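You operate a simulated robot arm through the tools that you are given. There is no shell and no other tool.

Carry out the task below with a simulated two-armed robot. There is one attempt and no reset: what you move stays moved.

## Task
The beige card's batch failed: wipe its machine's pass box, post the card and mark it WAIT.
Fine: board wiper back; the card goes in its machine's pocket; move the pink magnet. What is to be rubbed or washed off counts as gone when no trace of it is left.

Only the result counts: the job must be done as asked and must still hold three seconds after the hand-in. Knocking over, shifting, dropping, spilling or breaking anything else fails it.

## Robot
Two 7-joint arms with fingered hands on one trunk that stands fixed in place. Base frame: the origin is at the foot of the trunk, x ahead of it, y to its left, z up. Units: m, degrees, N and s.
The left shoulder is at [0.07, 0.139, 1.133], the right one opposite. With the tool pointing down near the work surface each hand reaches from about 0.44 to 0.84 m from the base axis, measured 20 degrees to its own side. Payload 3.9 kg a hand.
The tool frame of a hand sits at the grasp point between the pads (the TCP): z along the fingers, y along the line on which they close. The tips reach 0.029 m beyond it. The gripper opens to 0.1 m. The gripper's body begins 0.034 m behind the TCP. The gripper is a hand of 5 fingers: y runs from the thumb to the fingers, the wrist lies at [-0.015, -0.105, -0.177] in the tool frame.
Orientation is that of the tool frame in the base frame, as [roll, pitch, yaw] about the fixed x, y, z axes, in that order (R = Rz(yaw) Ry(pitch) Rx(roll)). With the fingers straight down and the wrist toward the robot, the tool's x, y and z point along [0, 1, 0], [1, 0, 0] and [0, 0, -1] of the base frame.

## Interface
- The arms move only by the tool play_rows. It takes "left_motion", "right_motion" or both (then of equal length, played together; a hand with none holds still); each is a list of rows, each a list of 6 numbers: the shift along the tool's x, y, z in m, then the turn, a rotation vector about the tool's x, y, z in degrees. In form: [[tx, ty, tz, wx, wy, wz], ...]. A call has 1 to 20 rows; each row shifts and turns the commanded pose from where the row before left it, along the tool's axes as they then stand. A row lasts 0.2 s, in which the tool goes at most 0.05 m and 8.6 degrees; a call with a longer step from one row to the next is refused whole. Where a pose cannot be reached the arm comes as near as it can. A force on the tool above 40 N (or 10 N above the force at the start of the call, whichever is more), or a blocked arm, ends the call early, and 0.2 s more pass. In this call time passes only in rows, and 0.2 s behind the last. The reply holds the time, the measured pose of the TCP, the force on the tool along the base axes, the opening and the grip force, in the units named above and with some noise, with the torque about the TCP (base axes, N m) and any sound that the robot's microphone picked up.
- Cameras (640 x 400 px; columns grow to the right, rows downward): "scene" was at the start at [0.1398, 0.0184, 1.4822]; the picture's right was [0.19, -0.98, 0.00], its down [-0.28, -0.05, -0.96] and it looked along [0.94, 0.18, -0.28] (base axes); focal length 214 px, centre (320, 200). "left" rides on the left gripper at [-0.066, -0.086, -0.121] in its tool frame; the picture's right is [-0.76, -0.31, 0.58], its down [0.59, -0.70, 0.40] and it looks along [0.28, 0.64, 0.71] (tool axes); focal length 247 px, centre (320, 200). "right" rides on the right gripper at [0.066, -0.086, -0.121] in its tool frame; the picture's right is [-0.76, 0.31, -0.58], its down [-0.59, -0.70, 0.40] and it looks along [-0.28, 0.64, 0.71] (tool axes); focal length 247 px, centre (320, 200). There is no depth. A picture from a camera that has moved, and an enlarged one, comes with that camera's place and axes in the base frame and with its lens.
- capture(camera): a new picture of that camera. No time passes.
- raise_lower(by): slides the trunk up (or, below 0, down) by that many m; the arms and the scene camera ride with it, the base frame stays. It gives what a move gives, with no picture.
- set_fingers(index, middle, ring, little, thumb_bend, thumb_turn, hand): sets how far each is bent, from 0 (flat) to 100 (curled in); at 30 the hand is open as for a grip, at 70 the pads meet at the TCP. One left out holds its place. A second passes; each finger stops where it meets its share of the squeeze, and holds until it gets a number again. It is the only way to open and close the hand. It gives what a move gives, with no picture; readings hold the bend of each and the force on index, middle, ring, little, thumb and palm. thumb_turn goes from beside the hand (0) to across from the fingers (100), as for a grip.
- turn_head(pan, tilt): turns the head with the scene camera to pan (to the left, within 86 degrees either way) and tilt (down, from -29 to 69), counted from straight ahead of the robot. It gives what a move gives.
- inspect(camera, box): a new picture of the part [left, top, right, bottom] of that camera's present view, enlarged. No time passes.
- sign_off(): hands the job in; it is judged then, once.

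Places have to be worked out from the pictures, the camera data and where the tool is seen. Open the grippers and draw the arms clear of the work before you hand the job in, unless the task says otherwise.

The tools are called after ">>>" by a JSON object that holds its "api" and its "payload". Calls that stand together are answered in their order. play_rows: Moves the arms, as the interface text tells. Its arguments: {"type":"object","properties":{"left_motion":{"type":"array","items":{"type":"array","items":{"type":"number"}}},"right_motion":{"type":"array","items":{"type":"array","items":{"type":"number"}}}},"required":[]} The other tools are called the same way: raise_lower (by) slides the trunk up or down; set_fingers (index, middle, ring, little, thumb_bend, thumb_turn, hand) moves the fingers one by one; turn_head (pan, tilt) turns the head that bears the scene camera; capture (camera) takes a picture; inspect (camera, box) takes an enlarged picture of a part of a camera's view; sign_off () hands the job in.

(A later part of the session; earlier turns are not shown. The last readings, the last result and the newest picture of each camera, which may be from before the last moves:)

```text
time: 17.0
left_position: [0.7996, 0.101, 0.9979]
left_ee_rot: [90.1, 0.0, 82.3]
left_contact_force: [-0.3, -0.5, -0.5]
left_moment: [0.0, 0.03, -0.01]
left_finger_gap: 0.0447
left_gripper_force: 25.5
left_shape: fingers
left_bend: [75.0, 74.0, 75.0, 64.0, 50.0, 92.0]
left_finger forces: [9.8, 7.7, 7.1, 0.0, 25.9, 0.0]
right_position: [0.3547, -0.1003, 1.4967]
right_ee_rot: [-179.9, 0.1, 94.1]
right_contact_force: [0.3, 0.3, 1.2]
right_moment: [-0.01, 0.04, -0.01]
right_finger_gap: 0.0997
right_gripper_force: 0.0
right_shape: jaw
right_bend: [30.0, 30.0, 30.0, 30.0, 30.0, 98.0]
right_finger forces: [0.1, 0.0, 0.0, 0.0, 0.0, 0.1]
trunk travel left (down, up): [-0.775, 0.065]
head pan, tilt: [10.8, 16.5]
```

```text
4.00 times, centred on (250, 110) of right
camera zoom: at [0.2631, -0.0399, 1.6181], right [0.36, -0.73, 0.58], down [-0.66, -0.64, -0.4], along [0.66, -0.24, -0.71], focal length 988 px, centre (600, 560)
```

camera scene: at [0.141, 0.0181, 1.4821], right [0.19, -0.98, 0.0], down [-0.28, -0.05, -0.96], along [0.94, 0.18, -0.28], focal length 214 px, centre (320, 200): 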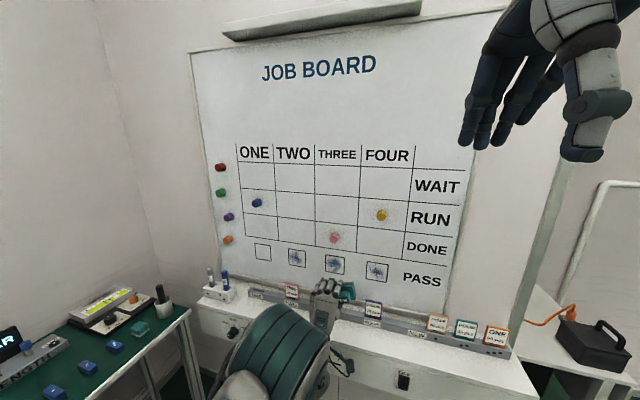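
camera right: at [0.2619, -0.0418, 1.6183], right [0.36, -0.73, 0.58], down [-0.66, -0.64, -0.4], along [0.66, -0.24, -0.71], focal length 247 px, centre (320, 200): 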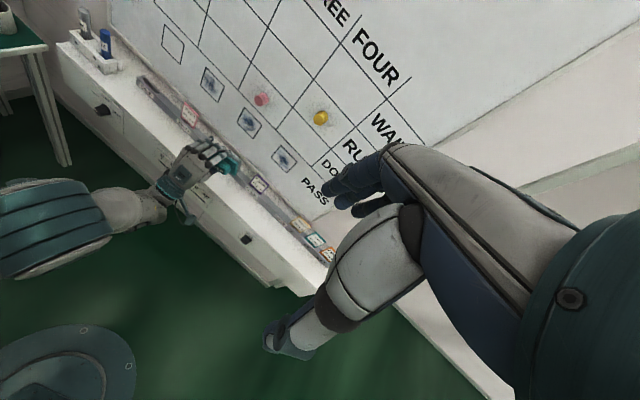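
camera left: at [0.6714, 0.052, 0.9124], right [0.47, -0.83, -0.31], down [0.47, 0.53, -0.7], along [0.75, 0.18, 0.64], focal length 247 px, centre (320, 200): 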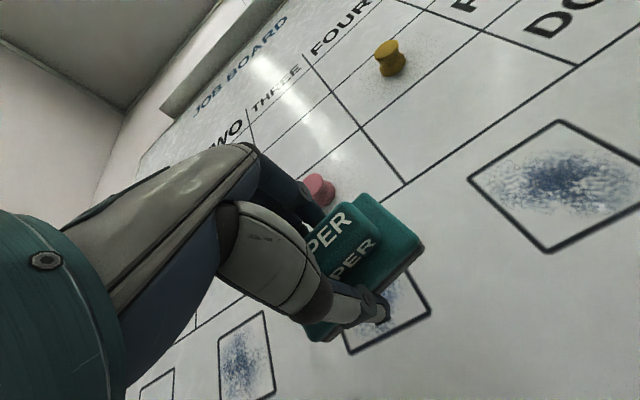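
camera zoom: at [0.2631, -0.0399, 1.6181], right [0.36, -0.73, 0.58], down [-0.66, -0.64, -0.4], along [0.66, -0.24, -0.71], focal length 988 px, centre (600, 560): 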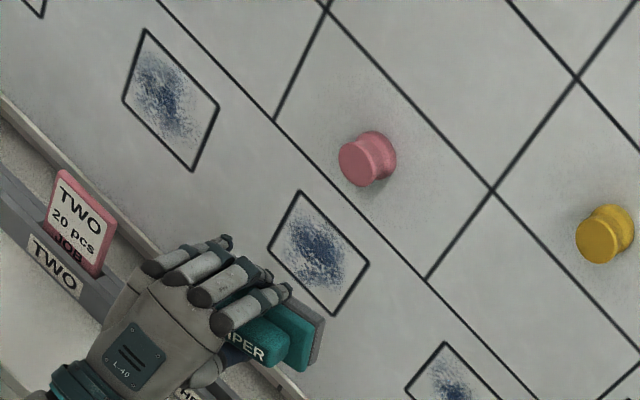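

The wiper's centre lines up with box THREE to within a few mm, though it twisted a few degrees in the grip. I correct that and close in on the board in small steps.

>>> {"api": "play_rows", "payload": {"left_motion": [[0.0035, -0.0035, 0.005, 0, 0, 4], [0, 0, 0.008, 0, 0, 4], [0, 0, 0.008, 0, 0, 0], [0, 0, 0.006, 0, 0, 0], [0, 0, 0.004, 0, 0, 0]]}}

>>> {"api": "capture", "payload": {"camera": "left"}}

>>> {"api": "inspect", "payload": {"camera": "right", "box": [170, 60, 330, 160]}}

```text
time: 18.2
left_position: [0.8188, 0.1067, 0.9985]
left_ee_rot: [89.9, -8.0, 82.3]
left_contact_force: [0.1, -0.3, 0.0]
left_moment: [-0.01, 0.01, 0.0]
left_finger_gap: 0.0446
left_gripper_force: 25.6
left_shape: fingers
left_bend: [75.0, 74.0, 75.0, 64.0, 50.0, 92.0]
left_finger forces: [9.7, 7.8, 7.1, 0.0, 25.9, 0.1]
left hand out of reach, approached as far as the arm can: row 3, 4, 5
right_position: [0.3528, -0.1005, 1.4979]
right_ee_rot: [-179.9, -0.1, 94.2]
right_contact_force: [-0.3, 0.4, 0.6]
right_moment: [-0.02, 0.0, -0.01]
right_finger_gap: 0.0997
right_gripper_force: 0.1
right_shape: jaw
right_bend: [30.0, 30.0, 30.0, 30.0, 30.0, 98.0]
right_finger forces: [0.0, 0.0, 0.0, 0.0, 0.0, 0.1]
trunk travel left (down, up): [-0.775, 0.065]
head pan, tilt: [10.8, 16.5]
```

```text
taken
camera left: at [0.6921, 0.0692, 0.9049], right [0.48, -0.78, -0.41], down [0.49, 0.62, -0.61], along [0.73, 0.09, 0.68], focal length 247 px, centre (320, 200)
```

left: 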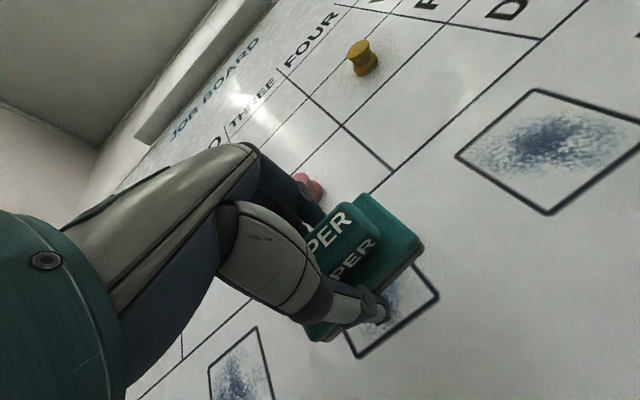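

```text
4.00 times, centred on (250, 110) of right
camera zoom: at [0.2605, -0.0414, 1.6185], right [0.36, -0.73, 0.58], down [-0.66, -0.64, -0.4], along [0.66, -0.24, -0.71], focal length 988 px, centre (600, 560)
```

zoom: 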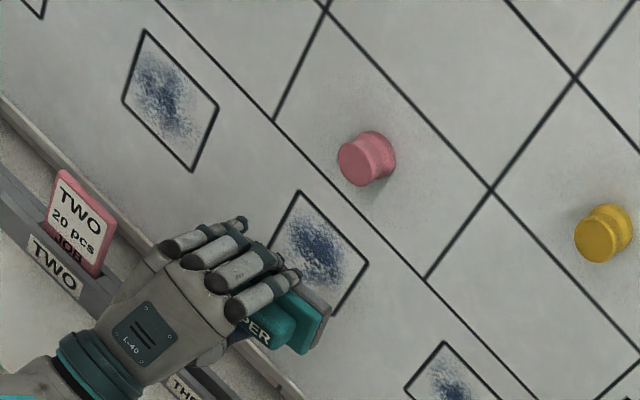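

The arm ran out of reach with the shoulder this high. I draw the hand back and up, then lower the trunk so the shoulder is level with the box.

>>> {"api": "play_rows", "payload": {"left_motion": [[0, 0, -0.04, 0, 0, 0], [0, 0, -0.04, 0, 0, 0], [0, 0, -0.04, 0, 0, 0], [0, 0.04, 0, 0, 0, 0], [0, 0.04, 0, 0, 0, 0], [0, 0.04, 0, 0, 0, 0], [0, 0.04, 0, 0, 0, 0], [0, 0.04, 0, 0, 0, 0]]}}

>>> {"api": "raise_lower", "payload": {"by": -0.2}}

>>> {"api": "capture", "payload": {"camera": "left"}}

>>> {"api": "capture", "payload": {"camera": "scene"}}

```text
time: 20.2
left_position: [0.7041, 0.1215, 1.149]
left_ee_rot: [94.3, -6.3, 83.7]
left_contact_force: [0.0, -0.6, 0.2]
left_moment: [0.03, 0.02, 0.01]
left_finger_gap: 0.0446
left_gripper_force: 24.7
left_shape: fingers
left_bend: [75.0, 74.0, 75.0, 64.0, 50.0, 92.0]
left_finger forces: [9.7, 7.7, 7.0, 0.0, 25.8, 0.1]
right_position: [0.3524, -0.1013, 1.4989]
right_ee_rot: [-180.0, 0.0, 94.2]
right_contact_force: [-1.2, 0.1, 0.1]
right_moment: [0.02, 0.02, 0.02]
right_finger_gap: 0.1
right_gripper_force: 0.1
right_shape: jaw
right_bend: [30.0, 30.0, 30.0, 30.0, 30.0, 98.0]
right_finger forces: [0.0, 0.0, 0.0, 0.0, 0.0, 0.0]
trunk travel left (down, up): [-0.775, 0.065]
head pan, tilt: [10.8, 16.5]
stopped in row 8 (left hand): the arm was blocked; the commanded pose is now the measured one
```

```text
time: 22.4
left_position: [0.7038, 0.1208, 0.9504]
left_ee_rot: [94.2, -6.4, 83.7]
left_contact_force: [0.2, 0.6, -0.3]
left_moment: [0.03, 0.0, 0.01]
left_finger_gap: 0.0447
left_gripper_force: 24.8
left_shape: fingers
left_bend: [75.0, 74.0, 75.0, 64.0, 50.0, 92.0]
left_finger forces: [9.7, 7.7, 6.9, 0.0, 25.8, 0.1]
right_position: [0.3517, -0.1013, 1.297]
right_ee_rot: [-179.9, 0.0, 94.2]
right_contact_force: [-0.4, -0.1, 0.8]
right_moment: [0.0, 0.0, -0.03]
right_finger_gap: 0.1
right_gripper_force: 0.0
right_shape: jaw
right_bend: [30.0, 30.0, 30.0, 30.0, 30.0, 98.0]
right_finger forces: [0.0, 0.1, 0.0, 0.0, 0.0, 0.1]
trunk travel left (down, up): [-0.575, 0.265]
head pan, tilt: [10.8, 16.5]
```

```text
taken
camera left: at [0.571, 0.078, 0.8678], right [0.47, -0.77, -0.43], down [0.42, 0.62, -0.66], along [0.78, 0.13, 0.62], focal length 247 px, centre (320, 200)
```

left: 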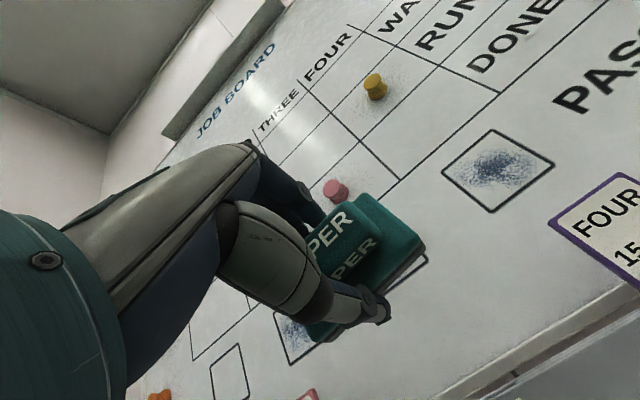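

```text
taken
camera scene: at [0.1398, 0.0184, 1.2823], right [0.19, -0.98, 0.0], down [-0.28, -0.05, -0.96], along [0.94, 0.18, -0.28], focal length 214 px, centre (320, 200)
```

scene: 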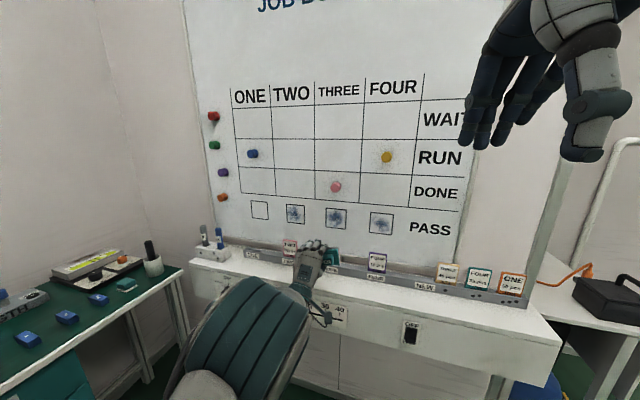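

The trunk is 0.2 m lower. I level the tool and move back in front of box THREE.

>>> {"api": "play_rows", "payload": {"left_motion": [[0, 0, 0, -4.2, 0, 0], [0, 0.0113, 0.0293, 0, 0, 0], [0, 0.0113, 0.0293, 0, 0, 0], [0, 0.0113, 0.0293, 0, 0, 0], [0, 0.0113, 0.0293, 0, 0, 0]]}}

>>> {"api": "capture", "payload": {"camera": "left"}}

>>> {"api": "inspect", "payload": {"camera": "scene", "box": [260, 160, 420, 260]}}

```text
time: 23.6
left_position: [0.8191, 0.0997, 0.9941]
left_ee_rot: [90.1, -6.5, 83.5]
left_contact_force: [-0.2, 0.3, -0.9]
left_moment: [-0.02, 0.01, 0.01]
left_finger_gap: 0.0448
left_gripper_force: 24.9
left_shape: fingers
left_bend: [75.0, 74.0, 75.0, 64.0, 50.0, 92.0]
left_finger forces: [9.6, 7.7, 7.0, 0.0, 25.7, 0.0]
right_position: [0.353, -0.0999, 1.2979]
right_ee_rot: [180.0, 0.0, 94.2]
right_contact_force: [-0.1, -0.2, 0.5]
right_moment: [0.03, 0.01, -0.02]
right_finger_gap: 0.0995
right_gripper_force: 0.1
right_shape: jaw
right_bend: [30.0, 30.0, 30.0, 30.0, 30.0, 98.0]
right_finger forces: [0.0, 0.1, 0.0, 0.0, 0.1, 0.0]
trunk travel left (down, up): [-0.575, 0.265]
head pan, tilt: [10.8, 16.5]
```

```text
taken
camera left: at [0.6935, 0.0583, 0.9027], right [0.49, -0.78, -0.39], down [0.47, 0.62, -0.63], along [0.73, 0.12, 0.67], focal length 247 px, centre (320, 200)
```

left: 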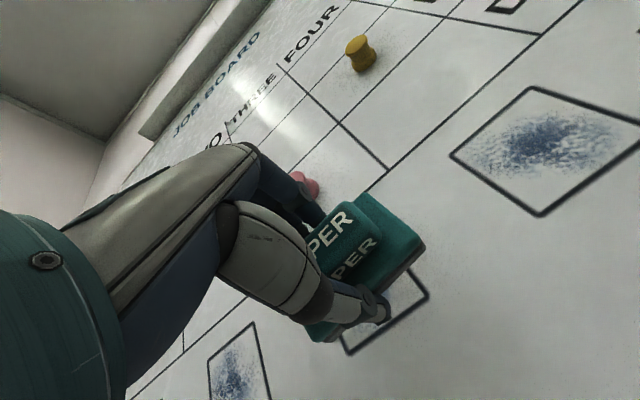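

```text
4.00 times, centred on (340, 210) of scene
camera zoom: at [0.1407, 0.0188, 1.2821], right [0.19, -0.98, 0.0], down [-0.28, -0.05, -0.96], along [0.94, 0.18, -0.28], focal length 858 px, centre (240, 160)
```

zoom: 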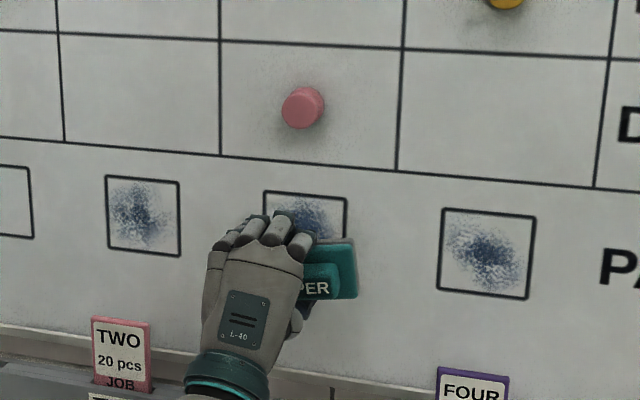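

>>> {"api": "play_rows", "payload": {"left_motion": [[0.001, 0, 0.008, 0, 0, 0], [0.001, 0, 0.008, 0, 0, 0], [0.001, 0, 0.005, 0, 0, 0], [0, 0, 0.004, 0, 0, 0]]}}

>>> {"api": "inspect", "payload": {"camera": "scene", "box": [260, 160, 420, 260]}}

>>> {"api": "inspect", "payload": {"camera": "right", "box": [170, 0, 330, 100]}}

```text
time: 24.6
left_position: [0.8447, 0.0984, 0.9938]
left_ee_rot: [90.1, -6.6, 83.4]
left_contact_force: [0.3, 0.0, -0.4]
left_moment: [0.03, 0.03, 0.03]
left_finger_gap: 0.0447
left_gripper_force: 25.3
left_shape: fingers
left_bend: [75.0, 74.0, 75.0, 64.0, 50.0, 92.0]
left_finger forces: [9.5, 7.7, 6.9, 0.0, 25.6, 0.0]
right_position: [0.351, -0.1007, 1.2976]
right_ee_rot: [180.0, 0.1, 94.2]
right_contact_force: [0.6, 0.4, -0.4]
right_moment: [0.0, 0.01, 0.04]
right_finger_gap: 0.0999
right_gripper_force: 0.1
right_shape: jaw
right_bend: [30.0, 30.0, 30.0, 30.0, 30.0, 98.0]
right_finger forces: [0.1, 0.0, 0.1, 0.0, 0.1, 0.0]
trunk travel left (down, up): [-0.575, 0.265]
head pan, tilt: [10.8, 16.5]
```

```text
4.00 times, centred on (340, 210) of scene
camera zoom: at [0.14, 0.0184, 1.2822], right [0.19, -0.98, 0.0], down [-0.28, -0.05, -0.96], along [0.94, 0.18, -0.28], focal length 858 px, centre (240, 160)
```

zoom: 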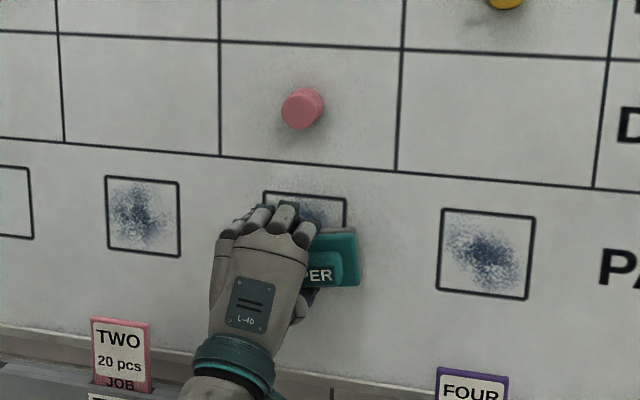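

```text
4.00 times, centred on (250, 50) of right
camera zoom: at [0.2607, -0.0414, 1.4185], right [0.36, -0.73, 0.58], down [-0.66, -0.64, -0.4], along [0.66, -0.24, -0.71], focal length 988 px, centre (600, 800)
```

zoom: 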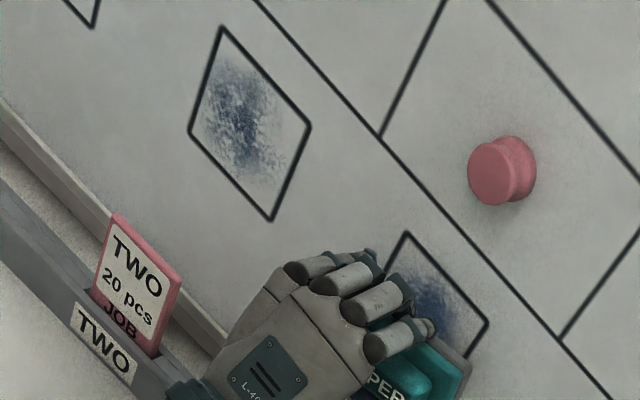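

No contact yet. I creep on in 4 mm steps.

>>> {"api": "play_rows", "payload": {"left_motion": [[0.001, 0, 0.004, 0, 0, 0], [0, 0, 0.004, 0, 0, 0], [0, 0, 0.003, 0, 0, 0]]}}

>>> {"api": "inspect", "payload": {"camera": "left", "box": [240, 150, 480, 300]}}

>>> {"api": "inspect", "payload": {"camera": "right", "box": [170, 0, 330, 100]}}

```text
time: 25.4
left_position: [0.8535, 0.0975, 0.9957]
left_ee_rot: [90.1, -6.6, 83.5]
left_contact_force: [-0.5, -0.1, -0.5]
left_moment: [0.0, 0.0, -0.04]
left_finger_gap: 0.0444
left_gripper_force: 25.3
left_shape: fingers
left_bend: [75.0, 74.0, 75.0, 64.0, 50.0, 92.0]
left_finger forces: [9.5, 7.7, 7.0, 0.0, 25.6, 0.0]
right_position: [0.3517, -0.1008, 1.2974]
right_ee_rot: [-180.0, 0.0, 94.1]
right_contact_force: [-1.0, 0.8, 0.4]
right_moment: [-0.01, 0.0, 0.01]
right_finger_gap: 0.0999
right_gripper_force: 0.1
right_shape: jaw
right_bend: [30.0, 30.0, 30.0, 30.0, 30.0, 98.0]
right_finger forces: [0.0, 0.0, 0.0, 0.0, 0.0, 0.0]
trunk travel left (down, up): [-0.575, 0.265]
head pan, tilt: [10.8, 16.5]
```

```text
2.67 times, centred on (360, 225) of left
camera zoom: at [0.729, 0.0563, 0.9037], right [0.49, -0.78, -0.39], down [0.47, 0.62, -0.63], along [0.73, 0.12, 0.67], focal length 659 px, centre (213, 133)
```

zoom: 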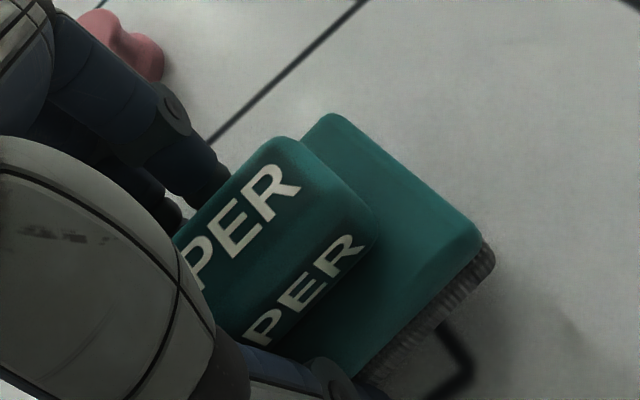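

```text
4.00 times, centred on (250, 50) of right
camera zoom: at [0.2608, -0.0413, 1.4184], right [0.36, -0.73, 0.58], down [-0.66, -0.64, -0.4], along [0.66, -0.24, -0.71], focal length 988 px, centre (600, 800)
```

zoom: 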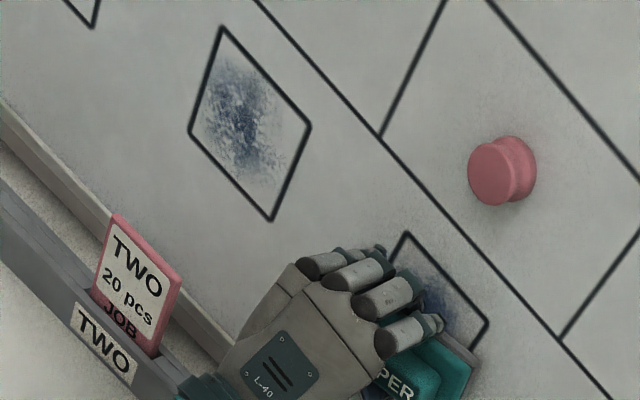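

>>> {"api": "play_rows", "payload": {"left_motion": [[0.001, 0, 0.003, 0, 0, 0], [0, 0, 0.003, 0, 0, 0]]}}

>>> {"api": "inspect", "payload": {"camera": "left", "box": [240, 150, 480, 300]}}

```text
time: 26.0
left_position: [0.862, 0.0985, 0.9956]
left_ee_rot: [90.1, -6.6, 83.4]
left_contact_force: [0.3, -0.6, -0.7]
left_moment: [0.02, 0.02, 0.02]
left_finger_gap: 0.0446
left_gripper_force: 24.4
left_shape: fingers
left_bend: [75.0, 74.0, 75.0, 64.0, 50.0, 92.0]
left_finger forces: [9.6, 7.8, 6.9, 0.0, 25.6, 0.0]
right_position: [0.353, -0.1003, 1.2979]
right_ee_rot: [-179.9, -0.1, 94.3]
right_contact_force: [0.1, 0.3, -0.6]
right_moment: [0.02, -0.01, -0.02]
right_finger_gap: 0.0997
right_gripper_force: 0.1
right_shape: jaw
right_bend: [30.0, 30.0, 30.0, 30.0, 30.0, 98.0]
right_finger forces: [0.1, 0.0, 0.1, 0.0, 0.0, 0.0]
trunk travel left (down, up): [-0.575, 0.265]
head pan, tilt: [10.8, 16.5]
```

```text
2.67 times, centred on (360, 225) of left
camera zoom: at [0.7349, 0.056, 0.9037], right [0.49, -0.78, -0.39], down [0.47, 0.62, -0.63], along [0.73, 0.12, 0.67], focal length 659 px, centre (213, 133)
```

zoom: 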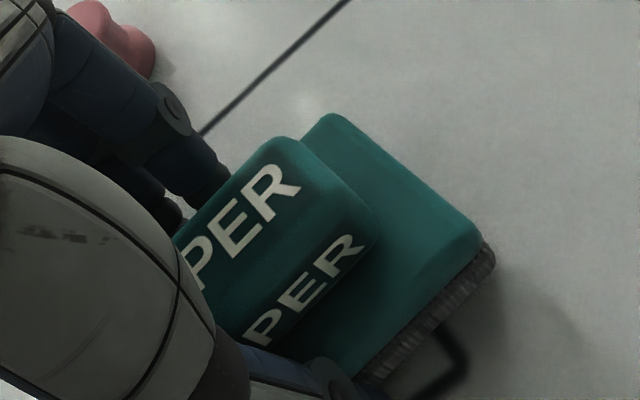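

>>> {"api": "play_rows", "payload": {"left_motion": [[0.001, 0, 0.003, 0, 0, 0], [0, 0, 0.003, 0, 0, 0]]}}

>>> {"api": "inspect", "payload": {"camera": "left", "box": [240, 150, 480, 300]}}

```text
time: 26.6
left_position: [0.8653, 0.1002, 0.9943]
left_ee_rot: [90.0, -6.6, 83.3]
left_contact_force: [-2.5, -0.6, -1.2]
left_moment: [-0.04, 0.13, -0.12]
left_finger_gap: 0.0444
left_gripper_force: 24.9
left_shape: fingers
left_bend: [75.0, 74.0, 75.0, 64.0, 50.0, 92.0]
left_finger forces: [10.4, 7.4, 6.1, 0.0, 25.5, 0.0]
right_position: [0.3523, -0.1012, 1.2979]
right_ee_rot: [180.0, 0.0, 94.2]
right_contact_force: [0.2, -0.8, -0.1]
right_moment: [0.0, 0.01, 0.01]
right_finger_gap: 0.0998
right_gripper_force: 0.0
right_shape: jaw
right_bend: [30.0, 30.0, 30.0, 30.0, 30.0, 98.0]
right_finger forces: [0.1, 0.0, 0.1, 0.0, 0.1, 0.0]
trunk travel left (down, up): [-0.575, 0.265]
head pan, tilt: [10.8, 16.5]
```

```text
2.67 times, centred on (360, 225) of left
camera zoom: at [0.7392, 0.0583, 0.9026], right [0.49, -0.78, -0.39], down [0.47, 0.62, -0.63], along [0.73, 0.13, 0.67], focal length 659 px, centre (213, 133)
```

zoom: 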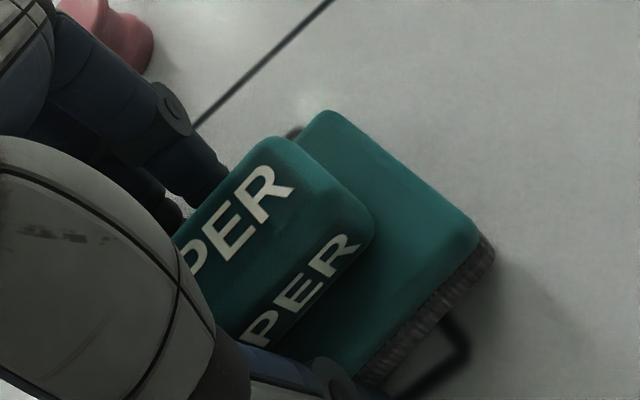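

First contact: 2.5 N, and the moments say the lower right corner touches first. I tilt slightly to seat the felt flat and press a little more.

>>> {"api": "play_rows", "payload": {"left_motion": [[0, 0, 0.002, 1.5, -1.5, 0], [0, 0, 0.002, 0, 0, 0]]}}

```text
time: 27.2
left_position: [0.8669, 0.1, 0.995]
left_ee_rot: [91.7, -6.6, 81.9]
left_contact_force: [-1.5, -0.2, 0.5]
left_moment: [0.0, 0.03, -0.09]
left_finger_gap: 0.0447
left_gripper_force: 24.8
left_shape: fingers
left_bend: [75.0, 74.0, 75.0, 64.0, 50.0, 92.0]
left_finger forces: [11.0, 7.7, 6.1, 0.0, 25.9, 0.1]
right_position: [0.3513, -0.101, 1.2988]
right_ee_rot: [-180.0, 0.0, 94.2]
right_contact_force: [0.1, 0.0, 0.5]
right_moment: [0.0, 0.02, -0.01]
right_finger_gap: 0.0999
right_gripper_force: 0.0
right_shape: jaw
right_bend: [30.0, 30.0, 30.0, 30.0, 30.0, 98.0]
right_finger forces: [0.1, 0.1, 0.1, 0.0, 0.1, 0.0]
trunk travel left (down, up): [-0.575, 0.265]
head pan, tilt: [10.8, 16.5]
```

>>> {"api": "play_rows", "payload": {"left_motion": [[0, 0, 0.002, 0.8, -2.5, 0], [0, 0, 0.003, 0, 0, 0], [0, 0, 0.002, 0, 0, 0]]}}

>>> {"api": "inspect", "payload": {"camera": "left", "box": [240, 150, 480, 300]}}

>>> {"api": "inspect", "payload": {"camera": "right", "box": [210, 40, 310, 102]}}

```text
time: 28.0
left_position: [0.8694, 0.1013, 0.9955]
left_ee_rot: [92.8, -6.5, 79.4]
left_contact_force: [-1.1, 0.0, -0.4]
left_moment: [-0.01, 0.04, -0.03]
left_finger_gap: 0.0446
left_gripper_force: 25.2
left_shape: fingers
left_bend: [75.0, 74.0, 76.0, 64.0, 50.0, 91.0]
left_finger forces: [10.1, 7.9, 7.0, 0.0, 26.3, 0.0]
left hand out of reach, approached as far as the arm can: row 1, 3
right_position: [0.3523, -0.1003, 1.2969]
right_ee_rot: [-179.9, 0.0, 94.3]
right_contact_force: [0.0, -0.1, 0.0]
right_moment: [0.01, -0.03, 0.01]
right_finger_gap: 0.0996
right_gripper_force: 0.0
right_shape: jaw
right_bend: [30.0, 30.0, 30.0, 30.0, 30.0, 98.0]
right_finger forces: [0.0, 0.1, 0.1, 0.1, 0.0, 0.1]
trunk travel left (down, up): [-0.575, 0.265]
head pan, tilt: [10.8, 16.5]
```

```text
2.67 times, centred on (360, 225) of left
camera zoom: at [0.7353, 0.0683, 0.9093], right [0.42, -0.81, -0.42], down [0.48, 0.59, -0.65], along [0.77, 0.07, 0.63], focal length 659 px, centre (213, 133)
```

zoom: 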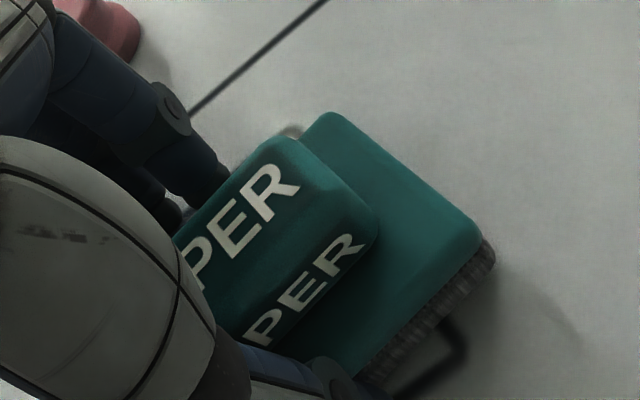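

```text
6.40 times, centred on (260, 71) of right
camera zoom: at [0.26, -0.0414, 1.4186], right [0.36, -0.73, 0.58], down [-0.66, -0.64, -0.4], along [0.66, -0.24, -0.71], focal length 1581 px, centre (704, 1026)
```

zoom: 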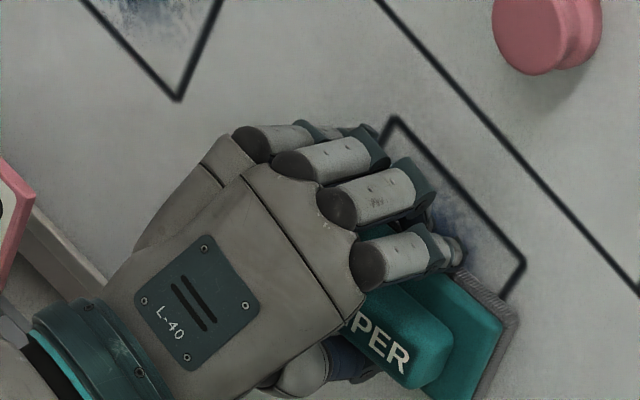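

The felt is against the board right at the arm's limit, with light force. I try a short up-and-down stroke to see whether the ink comes off.

>>> {"api": "play_rows", "payload": {"left_motion": [[0, 0.01, 0, 0, 0, 0], [0, 0.01, 0, 0, 0, 0], [0, -0.01, 0, 0, 0, 0], [0, -0.01, 0, 0, 0, 0], [0, -0.01, 0, 0, 0, 0], [0, -0.01, 0, 0, 0, 0]]}}

>>> {"api": "inspect", "payload": {"camera": "right", "box": [210, 40, 310, 102]}}

>>> {"api": "inspect", "payload": {"camera": "scene", "box": [300, 180, 380, 230]}}

```text
time: 29.4
left_position: [0.8681, 0.1032, 0.9761]
left_ee_rot: [92.9, -6.5, 79.4]
left_contact_force: [1.3, 0.1, -1.0]
left_moment: [0.04, 0.01, 0.02]
left_finger_gap: 0.0446
left_gripper_force: 25.4
left_shape: fingers
left_bend: [75.0, 74.0, 76.0, 64.0, 50.0, 91.0]
left_finger forces: [9.6, 8.0, 7.1, 0.0, 26.3, 0.0]
right_position: [0.3526, -0.0994, 1.2975]
right_ee_rot: [-179.9, 0.0, 94.2]
right_contact_force: [0.0, -1.1, -0.1]
right_moment: [0.01, -0.03, -0.01]
right_finger_gap: 0.0998
right_gripper_force: 0.0
right_shape: jaw
right_bend: [30.0, 30.0, 30.0, 30.0, 30.0, 98.0]
right_finger forces: [0.0, 0.0, 0.0, 0.0, 0.0, 0.1]
trunk travel left (down, up): [-0.575, 0.265]
head pan, tilt: [10.8, 16.5]
```

```text
6.40 times, centred on (260, 71) of right
camera zoom: at [0.2609, -0.0412, 1.4184], right [0.36, -0.73, 0.58], down [-0.66, -0.64, -0.4], along [0.66, -0.24, -0.71], focal length 1581 px, centre (704, 1026)
```

zoom: 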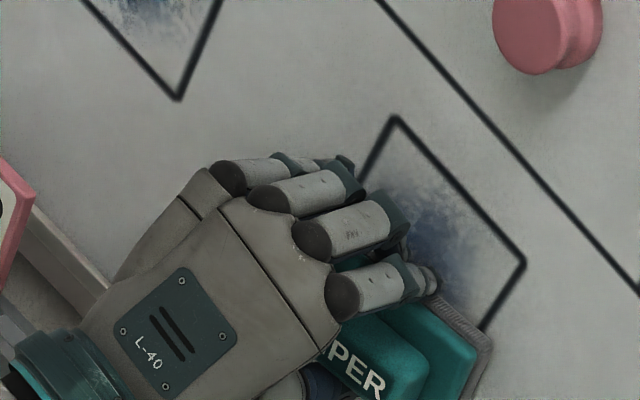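

```text
8.00 times, centred on (340, 205) of scene
camera zoom: at [0.1402, 0.0186, 1.2822], right [0.19, -0.98, 0.0], down [-0.28, -0.05, -0.96], along [0.94, 0.18, -0.28], focal length 1716 px, centre (160, 160)
```

zoom: 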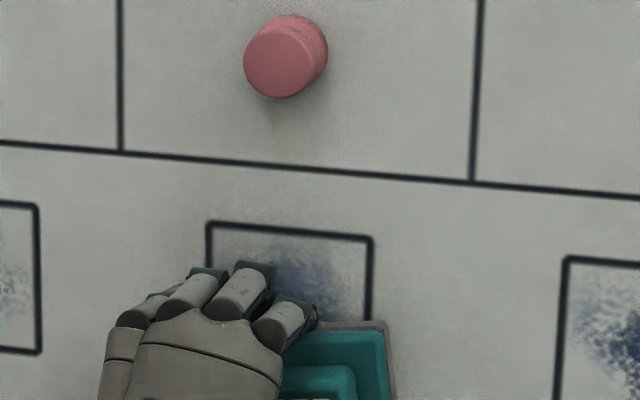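

The ink is fainter where the felt passed, so even light contact works. I raise the hand a little and tilt it up slightly to gain reach, then check the force.

>>> {"api": "play_rows", "payload": {"left_motion": [[0, 0.01, -0.003, 0, 0, 0], [0, 0.01, 0, -4, 0, 0], [0, 0, 0.004, 0, 0, 0], [0, 0, 0.004, 0, 0, 0]]}}

>>> {"api": "inspect", "payload": {"camera": "right", "box": [210, 40, 310, 102]}}

```text
time: 30.4
left_position: [0.8616, 0.1064, 0.996]
left_ee_rot: [88.8, -6.6, 79.4]
left_contact_force: [-0.4, -0.4, -0.7]
left_moment: [-0.02, -0.01, 0.0]
left_finger_gap: 0.0447
left_gripper_force: 25.2
left_shape: fingers
left_bend: [75.0, 74.0, 76.0, 64.0, 50.0, 91.0]
left_finger forces: [9.5, 8.0, 7.0, 0.1, 26.2, 0.0]
left hand out of reach, approached as far as the arm can: row 2, 3, 4
right_position: [0.3512, -0.1015, 1.2972]
right_ee_rot: [-180.0, 0.1, 94.1]
right_contact_force: [0.0, -0.1, -0.4]
right_moment: [0.01, 0.04, -0.04]
right_finger_gap: 0.0997
right_gripper_force: 0.0
right_shape: jaw
right_bend: [30.0, 30.0, 30.0, 30.0, 30.0, 98.0]
right_finger forces: [0.0, 0.0, 0.0, 0.1, 0.0, 0.1]
trunk travel left (down, up): [-0.575, 0.265]
head pan, tilt: [10.8, 16.5]
```

```text
6.40 times, centred on (260, 71) of right
camera zoom: at [0.2608, -0.0411, 1.4184], right [0.36, -0.73, 0.58], down [-0.66, -0.64, -0.4], along [0.66, -0.24, -0.71], focal length 1581 px, centre (704, 1026)
```

zoom: 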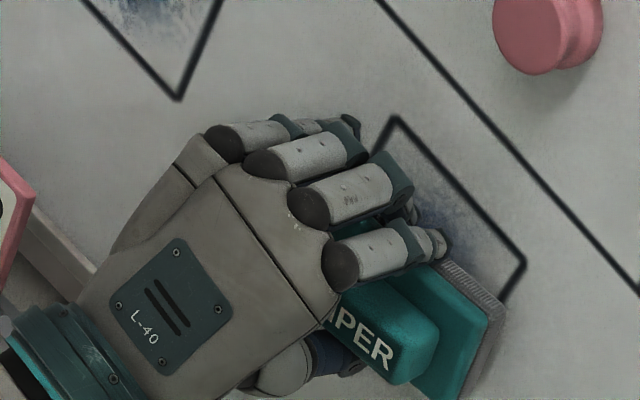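

I had the sense reversed: pointing the fingers slightly down lengthens the reach, since the wrist sits below. I back off, pitch about 11° down, and press with the felt's upper part.

>>> {"api": "play_rows", "payload": {"left_motion": [[0, 0, -0.004, 0, 0, 0], [0, 0.004, -0.004, 6, 0, 0], [0, 0.004, 0, 6, 0, 0], [0, 0.001, 0.005, 0, 0, 0], [0, 0.001, 0.005, 0, 0, 0]]}}

>>> {"api": "inspect", "payload": {"camera": "right", "box": [210, 40, 310, 102]}}

>>> {"api": "inspect", "payload": {"camera": "left", "box": [240, 150, 480, 300]}}

```text
time: 31.2
left_position: [0.8729, 0.1048, 1.0105]
left_ee_rot: [100.1, -6.4, 79.1]
left_contact_force: [-43.8, 3.8, -6.5]
left_moment: [0.11, 0.18, -0.31]
left_finger_gap: 0.0461
left_gripper_force: 52.2
left_shape: fingers
left_bend: [77.0, 75.0, 77.0, 64.0, 45.0, 91.0]
left_finger forces: [54.5, 5.3, 3.4, 0.0, 41.2, 0.1]
left hand out of reach, approached as far as the arm can: row 2, 3, 4
right_position: [0.3424, -0.0993, 1.2993]
right_ee_rot: [179.4, 0.1, 94.4]
right_contact_force: [-0.1, -0.5, 0.2]
right_moment: [0.01, 0.0, 0.03]
right_finger_gap: 0.0998
right_gripper_force: 0.1
right_shape: jaw
right_bend: [30.0, 30.0, 30.0, 30.0, 30.0, 98.0]
right_finger forces: [0.0, 0.0, 0.0, 0.0, 0.0, 0.0]
trunk travel left (down, up): [-0.575, 0.265]
head pan, tilt: [10.8, 16.5]
stopped in row 4 (left hand): the force on the tool passed its limit at 45 N (the readings are from after the stop); the commanded pose is now the measured one
```

```text
6.40 times, centred on (260, 71) of right
camera zoom: at [0.2507, -0.0396, 1.4206], right [0.36, -0.73, 0.58], down [-0.65, -0.64, -0.4], along [0.67, -0.24, -0.71], focal length 1581 px, centre (704, 1026)
```

zoom: 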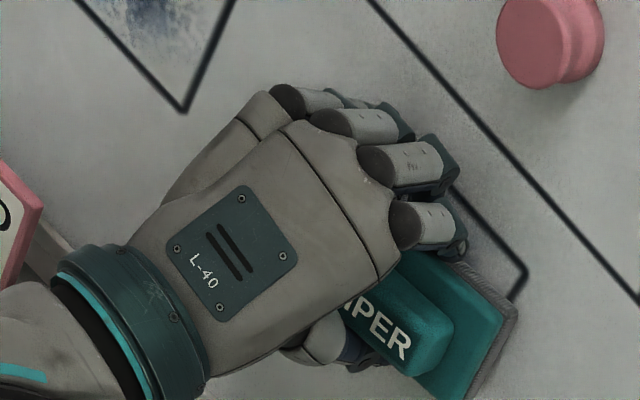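

```text
2.67 times, centred on (360, 225) of left
camera zoom: at [0.7305, 0.0715, 0.9396], right [0.37, -0.79, -0.49], down [0.39, 0.61, -0.69], along [0.84, 0.07, 0.54], focal length 659 px, centre (213, 133)
```

zoom: 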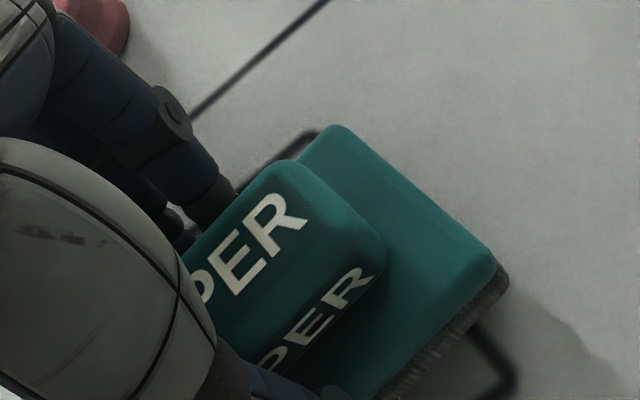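

That was too hard (44 N). I ease off a few millimetres and check the remaining force.

>>> {"api": "play_rows", "payload": {"left_motion": [[0, -0.001, -0.003, 0, 0, 0]]}}

```text
time: 31.6
left_position: [0.8724, 0.1049, 1.0092]
left_ee_rot: [100.1, -6.5, 79.4]
left_contact_force: [-47.3, 5.1, -7.9]
left_moment: [0.05, 0.22, -0.28]
left_finger_gap: 0.0455
left_gripper_force: 54.3
left_shape: fingers
left_bend: [77.0, 75.0, 77.0, 64.0, 45.0, 91.0]
left_finger forces: [57.3, 5.1, 3.2, 0.0, 42.7, 0.1]
right_position: [0.3431, -0.0991, 1.2988]
right_ee_rot: [179.5, 0.1, 94.2]
right_contact_force: [0.3, 0.4, -0.4]
right_moment: [0.02, -0.01, 0.02]
right_finger_gap: 0.0997
right_gripper_force: 0.0
right_shape: jaw
right_bend: [30.0, 30.0, 30.0, 30.0, 30.0, 98.0]
right_finger forces: [0.0, 0.0, 0.0, 0.1, 0.0, 0.0]
trunk travel left (down, up): [-0.575, 0.265]
head pan, tilt: [10.8, 16.5]
```

>>> {"api": "play_rows", "payload": {"left_motion": [[0, -0.001, -0.006, 0, 0, 0], [0, 0, -0.004, 0, 0, 0]]}}

```text
time: 32.2
left_position: [0.8736, 0.1046, 1.0099]
left_ee_rot: [100.2, -6.5, 79.2]
left_contact_force: [-47.9, 4.2, -8.4]
left_moment: [0.08, 0.2, -0.3]
left_finger_gap: 0.0457
left_gripper_force: 55.4
left_shape: fingers
left_bend: [77.0, 75.0, 77.0, 64.0, 45.0, 91.0]
left_finger forces: [58.1, 4.9, 3.2, 0.0, 43.7, 0.0]
left hand out of reach, approached as far as the arm can: row 1, 2
right_position: [0.3436, -0.0995, 1.3012]
right_ee_rot: [179.5, 0.1, 94.2]
right_contact_force: [-0.3, -0.7, 0.0]
right_moment: [0.0, -0.03, -0.02]
right_finger_gap: 0.0997
right_gripper_force: 0.0
right_shape: jaw
right_bend: [30.0, 30.0, 30.0, 30.0, 30.0, 98.0]
right_finger forces: [0.1, 0.0, 0.0, 0.0, 0.0, 0.0]
trunk travel left (down, up): [-0.575, 0.265]
head pan, tilt: [10.8, 16.5]
```

The commanded pose still lies beyond reach, so backing off had no effect. I retreat further, 2.5 cm.

>>> {"api": "play_rows", "payload": {"left_motion": [[0, -0.001, -0.008, 0, 0, 0], [0, -0.001, -0.008, 0, 0, 0], [0, -0.001, -0.008, 0, 0, 0]]}}

>>> {"api": "inspect", "payload": {"camera": "right", "box": [210, 40, 310, 102]}}

>>> {"api": "capture", "payload": {"camera": "left"}}

```text
time: 33.0
left_position: [0.8723, 0.1044, 1.01]
left_ee_rot: [100.2, -6.6, 79.3]
left_contact_force: [-47.8, 5.3, -8.4]
left_moment: [0.09, 0.23, -0.3]
left_finger_gap: 0.0457
left_gripper_force: 54.6
left_shape: fingers
left_bend: [77.0, 75.0, 77.0, 64.0, 45.0, 91.0]
left_finger forces: [58.2, 4.9, 3.1, 0.0, 43.8, 0.0]
left hand out of reach, approached as far as the arm can: row 1, 2, 3
right_position: [0.3425, -0.0997, 1.2996]
right_ee_rot: [179.5, 0.0, 94.3]
right_contact_force: [0.3, 0.5, 0.6]
right_moment: [-0.01, -0.03, 0.01]
right_finger_gap: 0.0997
right_gripper_force: 0.1
right_shape: jaw
right_bend: [30.0, 30.0, 30.0, 30.0, 30.0, 98.0]
right_finger forces: [0.1, 0.1, 0.0, 0.1, 0.1, 0.1]
trunk travel left (down, up): [-0.575, 0.265]
head pan, tilt: [10.8, 16.5]
```

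```text
6.40 times, centred on (260, 71) of right
camera zoom: at [0.2504, -0.0401, 1.4206], right [0.36, -0.73, 0.58], down [-0.65, -0.64, -0.4], along [0.67, -0.24, -0.71], focal length 1581 px, centre (704, 1026)
```

zoom: 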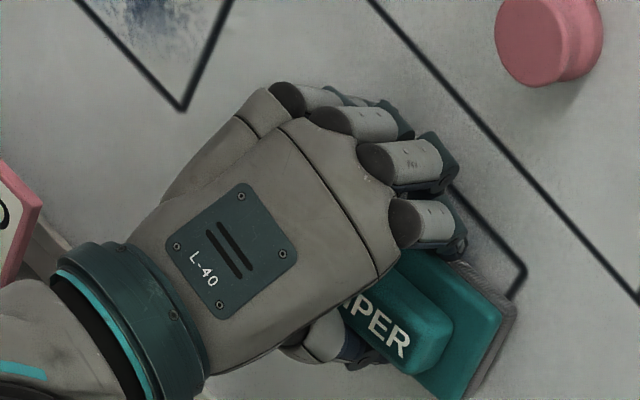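

```text
taken
camera left: at [0.7305, 0.0714, 0.94], right [0.37, -0.79, -0.49], down [0.39, 0.61, -0.69], along [0.84, 0.07, 0.53], focal length 247 px, centre (320, 200)
```

left: 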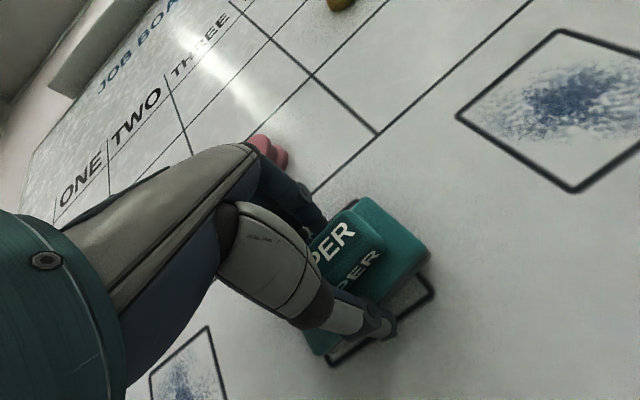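

The arm looks stuck at its stretched singularity. I try a larger retreat combined with undoing the pitch.

>>> {"api": "play_rows", "payload": {"left_motion": [[0, 0, -0.03, -6, 0, 0], [0, 0, -0.03, -5, 0, 0]]}}

```text
time: 33.6
left_position: [0.8621, 0.1112, 1.0117]
left_ee_rot: [89.4, -6.5, 79.4]
left_contact_force: [-0.4, 0.6, 0.0]
left_moment: [0.01, 0.05, 0.03]
left_finger_gap: 0.0448
left_gripper_force: 25.2
left_shape: fingers
left_bend: [75.0, 74.0, 76.0, 64.0, 50.0, 91.0]
left_finger forces: [9.6, 7.8, 6.5, 0.1, 25.7, 0.0]
left hand out of reach, approached as far as the arm can: row 1, 2
right_position: [0.351, -0.1006, 1.298]
right_ee_rot: [179.9, 0.0, 94.2]
right_contact_force: [0.4, 0.1, -1.1]
right_moment: [-0.03, 0.03, -0.02]
right_finger_gap: 0.0998
right_gripper_force: 0.1
right_shape: jaw
right_bend: [30.0, 30.0, 30.0, 30.0, 30.0, 98.0]
right_finger forces: [0.1, 0.0, 0.0, 0.0, 0.0, 0.1]
trunk travel left (down, up): [-0.575, 0.265]
head pan, tilt: [10.8, 16.5]
```

The force is gone. I keep retracting to see whether the arm follows.

>>> {"api": "play_rows", "payload": {"left_motion": [[0, 0, -0.03, 0, 0, 0]]}}

```text
time: 34.0
left_position: [0.8629, 0.1132, 1.0089]
left_ee_rot: [89.5, -6.5, 79.3]
left_contact_force: [0.4, 0.0, -1.0]
left_moment: [0.01, 0.0, 0.05]
left_finger_gap: 0.0452
left_gripper_force: 24.8
left_shape: fingers
left_bend: [75.0, 74.0, 76.0, 64.0, 50.0, 91.0]
left_finger forces: [9.6, 7.9, 6.6, 0.0, 25.6, 0.0]
left hand out of reach, approached as far as the arm can: row 1
right_position: [0.3516, -0.1012, 1.2976]
right_ee_rot: [-179.9, 0.0, 94.2]
right_contact_force: [1.0, 0.0, 0.0]
right_moment: [-0.02, 0.02, 0.05]
right_finger_gap: 0.0999
right_gripper_force: 0.1
right_shape: jaw
right_bend: [30.0, 30.0, 30.0, 30.0, 30.0, 98.0]
right_finger forces: [0.0, 0.0, 0.0, 0.0, 0.0, 0.0]
trunk travel left (down, up): [-0.575, 0.265]
head pan, tilt: [10.8, 16.5]
```

Still stuck, so I try lifting sideways off the stretched line.

>>> {"api": "play_rows", "payload": {"left_motion": [[0, 0.03, -0.04, 0, 0, 0], [0, 0.03, -0.04, 0, 0, 0]]}}

```text
time: 34.6
left_position: [0.8624, 0.1199, 1.069]
left_ee_rot: [89.6, -6.4, 79.2]
left_contact_force: [0.5, 0.2, -1.8]
left_moment: [0.01, 0.04, -0.01]
left_finger_gap: 0.0451
left_gripper_force: 24.9
left_shape: fingers
left_bend: [75.0, 74.0, 76.0, 64.0, 50.0, 91.0]
left_finger forces: [9.5, 7.9, 6.6, 0.0, 25.8, 0.1]
left hand out of reach, approached as far as the arm can: row 1, 2
right_position: [0.3507, -0.1027, 1.2973]
right_ee_rot: [179.9, 0.1, 94.2]
right_contact_force: [0.0, -0.2, -0.3]
right_moment: [0.0, 0.01, 0.0]
right_finger_gap: 0.0995
right_gripper_force: 0.1
right_shape: jaw
right_bend: [30.0, 30.0, 30.0, 30.0, 30.0, 98.0]
right_finger forces: [0.0, 0.1, 0.0, 0.0, 0.0, 0.0]
trunk travel left (down, up): [-0.575, 0.265]
head pan, tilt: [10.8, 16.5]
```

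The hand rose near the pink magnet, so I look before moving on.

>>> {"api": "capture", "payload": {"camera": "left"}}

>>> {"api": "inspect", "payload": {"camera": "scene", "box": [240, 130, 440, 255]}}

>>> {"api": "inspect", "payload": {"camera": "right", "box": [170, 0, 330, 100]}}

>>> {"api": "capture", "payload": {"camera": "scene"}}

```text
taken
camera left: at [0.7336, 0.0875, 0.9756], right [0.43, -0.81, -0.39], down [0.52, 0.58, -0.63], along [0.73, 0.07, 0.67], focal length 247 px, centre (320, 200)
```

left: 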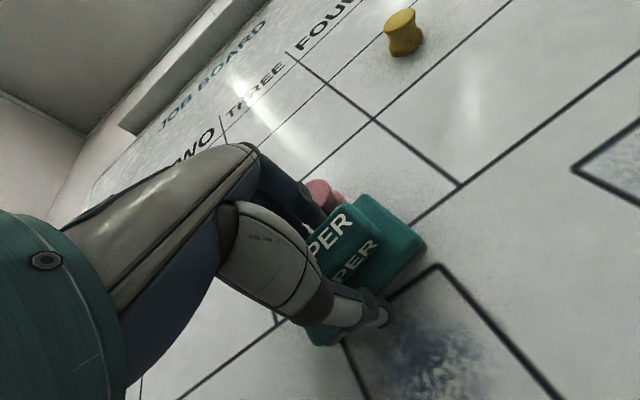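

```text
3.20 times, centred on (340, 192) of scene
camera zoom: at [0.1393, 0.0184, 1.2823], right [0.19, -0.98, 0.0], down [-0.28, -0.05, -0.96], along [0.94, 0.18, -0.28], focal length 686 px, centre (256, 224)
```

zoom: 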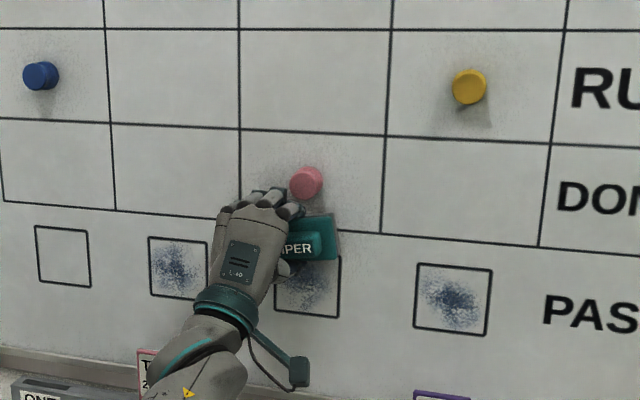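

```text
4.00 times, centred on (250, 50) of right
camera zoom: at [0.2596, -0.0414, 1.4187], right [0.36, -0.73, 0.58], down [-0.66, -0.64, -0.4], along [0.66, -0.24, -0.71], focal length 988 px, centre (600, 800)
```

zoom: 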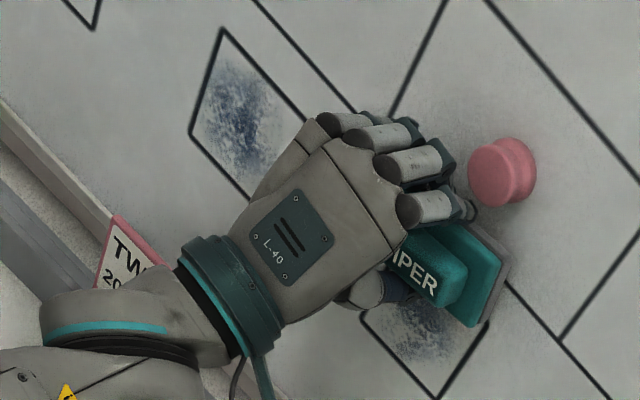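

```text
taken
camera scene: at [0.1393, 0.0184, 1.2823], right [0.19, -0.98, 0.0], down [-0.28, -0.05, -0.96], along [0.94, 0.18, -0.28], focal length 214 px, centre (320, 200)
```

scene: 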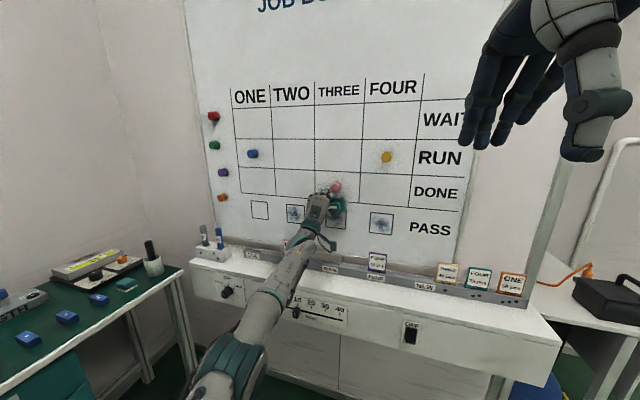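

The arm is straight out. I try moving downward with a retreat, so the elbow can flex the other way and the hand leaves the magnet.

>>> {"api": "play_rows", "payload": {"left_motion": [[0, -0.045, -0.02, 0, 0, 0], [0, -0.045, -0.02, 0, 0, 0]]}}

```text
time: 35.2
left_position: [0.8611, 0.1363, 0.977]
left_ee_rot: [89.6, -6.5, 79.2]
left_contact_force: [0.7, -0.6, -0.7]
left_moment: [0.03, 0.01, 0.0]
left_finger_gap: 0.0447
left_gripper_force: 24.6
left_shape: fingers
left_bend: [75.0, 74.0, 76.0, 64.0, 50.0, 91.0]
left_finger forces: [9.6, 8.0, 6.6, 0.0, 25.8, 0.0]
left hand out of reach, approached as far as the arm can: row 1, 2
right_position: [0.351, -0.1026, 1.2992]
right_ee_rot: [-180.0, 0.0, 94.2]
right_contact_force: [-0.3, 0.7, 0.4]
right_moment: [-0.01, 0.02, 0.0]
right_finger_gap: 0.0997
right_gripper_force: 0.0
right_shape: jaw
right_bend: [30.0, 30.0, 30.0, 30.0, 30.0, 98.0]
right_finger forces: [0.0, 0.1, 0.0, 0.1, 0.1, 0.0]
trunk travel left (down, up): [-0.575, 0.265]
head pan, tilt: [10.8, 16.5]
```

Up and down did not free it. I try sideways to the right, with a retreat.

>>> {"api": "play_rows", "payload": {"left_motion": [[-0.045, 0, -0.01, 0, 0, 0], [-0.045, 0, -0.01, 0, 0, 0]]}}

```text
time: 35.8
left_position: [0.8516, 0.0451, 0.9662]
left_ee_rot: [89.6, -6.6, 79.2]
left_contact_force: [-0.4, -0.5, -1.1]
left_moment: [0.03, 0.04, 0.0]
left_finger_gap: 0.0453
left_gripper_force: 24.9
left_shape: fingers
left_bend: [75.0, 74.0, 76.0, 64.0, 50.0, 91.0]
left_finger forces: [9.7, 7.8, 6.5, 0.0, 25.8, 0.0]
left hand out of reach, approached as far as the arm can: row 1, 2
right_position: [0.3509, -0.1017, 1.2985]
right_ee_rot: [179.9, 0.1, 94.2]
right_contact_force: [-0.4, -0.2, 0.2]
right_moment: [0.01, 0.0, 0.03]
right_finger_gap: 0.0996
right_gripper_force: 0.1
right_shape: jaw
right_bend: [30.0, 30.0, 30.0, 30.0, 30.0, 98.0]
right_finger forces: [0.0, 0.1, 0.1, 0.0, 0.1, 0.0]
trunk travel left (down, up): [-0.575, 0.265]
head pan, tilt: [10.8, 16.5]
```

>>> {"api": "play_rows", "payload": {"left_motion": [[0.05, 0, 0, 0, 0, 0], [0.05, 0, 0, 0, 0, 0], [0.05, 0, 0, 0, 0, 0]]}}

>>> {"api": "capture", "payload": {"camera": "scene"}}

```text
time: 36.6
left_position: [0.8613, 0.1905, 0.9794]
left_ee_rot: [89.6, -6.6, 79.1]
left_contact_force: [1.3, 0.5, -0.9]
left_moment: [0.03, 0.04, -0.03]
left_finger_gap: 0.0449
left_gripper_force: 25.4
left_shape: fingers
left_bend: [75.0, 74.0, 76.0, 64.0, 50.0, 91.0]
left_finger forces: [9.6, 7.8, 6.7, 0.1, 25.8, 0.1]
left hand out of reach, approached as far as the arm can: row 2, 3
right_position: [0.3515, -0.1011, 1.2975]
right_ee_rot: [180.0, 0.0, 94.1]
right_contact_force: [0.7, 0.6, -0.2]
right_moment: [-0.02, 0.05, 0.01]
right_finger_gap: 0.0997
right_gripper_force: 0.0
right_shape: jaw
right_bend: [30.0, 30.0, 30.0, 30.0, 30.0, 98.0]
right_finger forces: [0.0, 0.1, 0.0, 0.1, 0.0, 0.0]
trunk travel left (down, up): [-0.575, 0.265]
head pan, tilt: [10.8, 16.5]
```

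```text
taken
camera scene: at [0.1398, 0.0188, 1.2822], right [0.19, -0.98, 0.0], down [-0.28, -0.05, -0.96], along [0.94, 0.18, -0.28], focal length 214 px, centre (320, 200)
```

scene: 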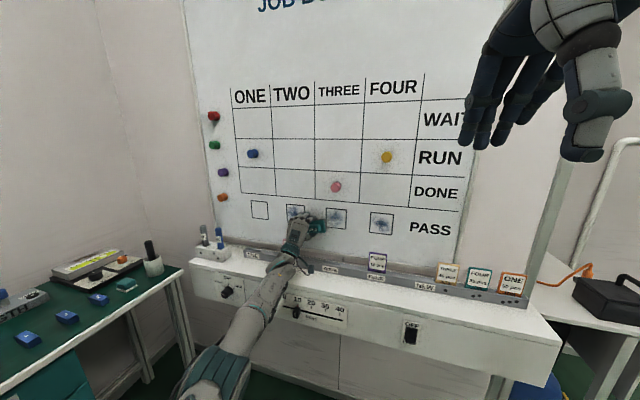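

The row reports suggest each call restarts from the measured pose, so the small retreats kept failing at the singular point. I command one long straight retreat in a single call.

>>> {"api": "play_rows", "payload": {"left_motion": [[0, 0, -0.045, 0, 0, 0], [0, 0, -0.045, 0, 0, 0], [0, 0, -0.045, 0, 0, 0], [0, 0, -0.045, 0, 0, 0], [0, 0, -0.045, 0, 0, 0]]}}

```text
time: 37.8
left_position: [0.8464, 0.2568, 0.9567]
left_ee_rot: [89.2, -6.7, 79.2]
left_contact_force: [-0.5, -2.8, 7.5]
left_moment: [-0.2, -0.01, -0.04]
left_finger_gap: 0.044
left_gripper_force: 33.5
left_shape: fingers
left_bend: [75.0, 74.0, 76.0, 64.0, 52.0, 90.0]
left_finger forces: [12.5, 9.2, 6.7, 0.0, 38.1, 0.0]
left hand out of reach, approached as far as the arm can: row 1, 2, 3, 4, 5
right_position: [0.3488, -0.1016, 1.2985]
right_ee_rot: [179.8, 0.0, 94.3]
right_contact_force: [-0.4, -0.2, 0.1]
right_moment: [0.0, -0.04, -0.03]
right_finger_gap: 0.0997
right_gripper_force: 0.0
right_shape: jaw
right_bend: [30.0, 30.0, 30.0, 30.0, 30.0, 98.0]
right_finger forces: [0.0, 0.0, 0.1, 0.1, 0.0, 0.0]
trunk travel left (down, up): [-0.575, 0.265]
head pan, tilt: [10.8, 16.5]
```

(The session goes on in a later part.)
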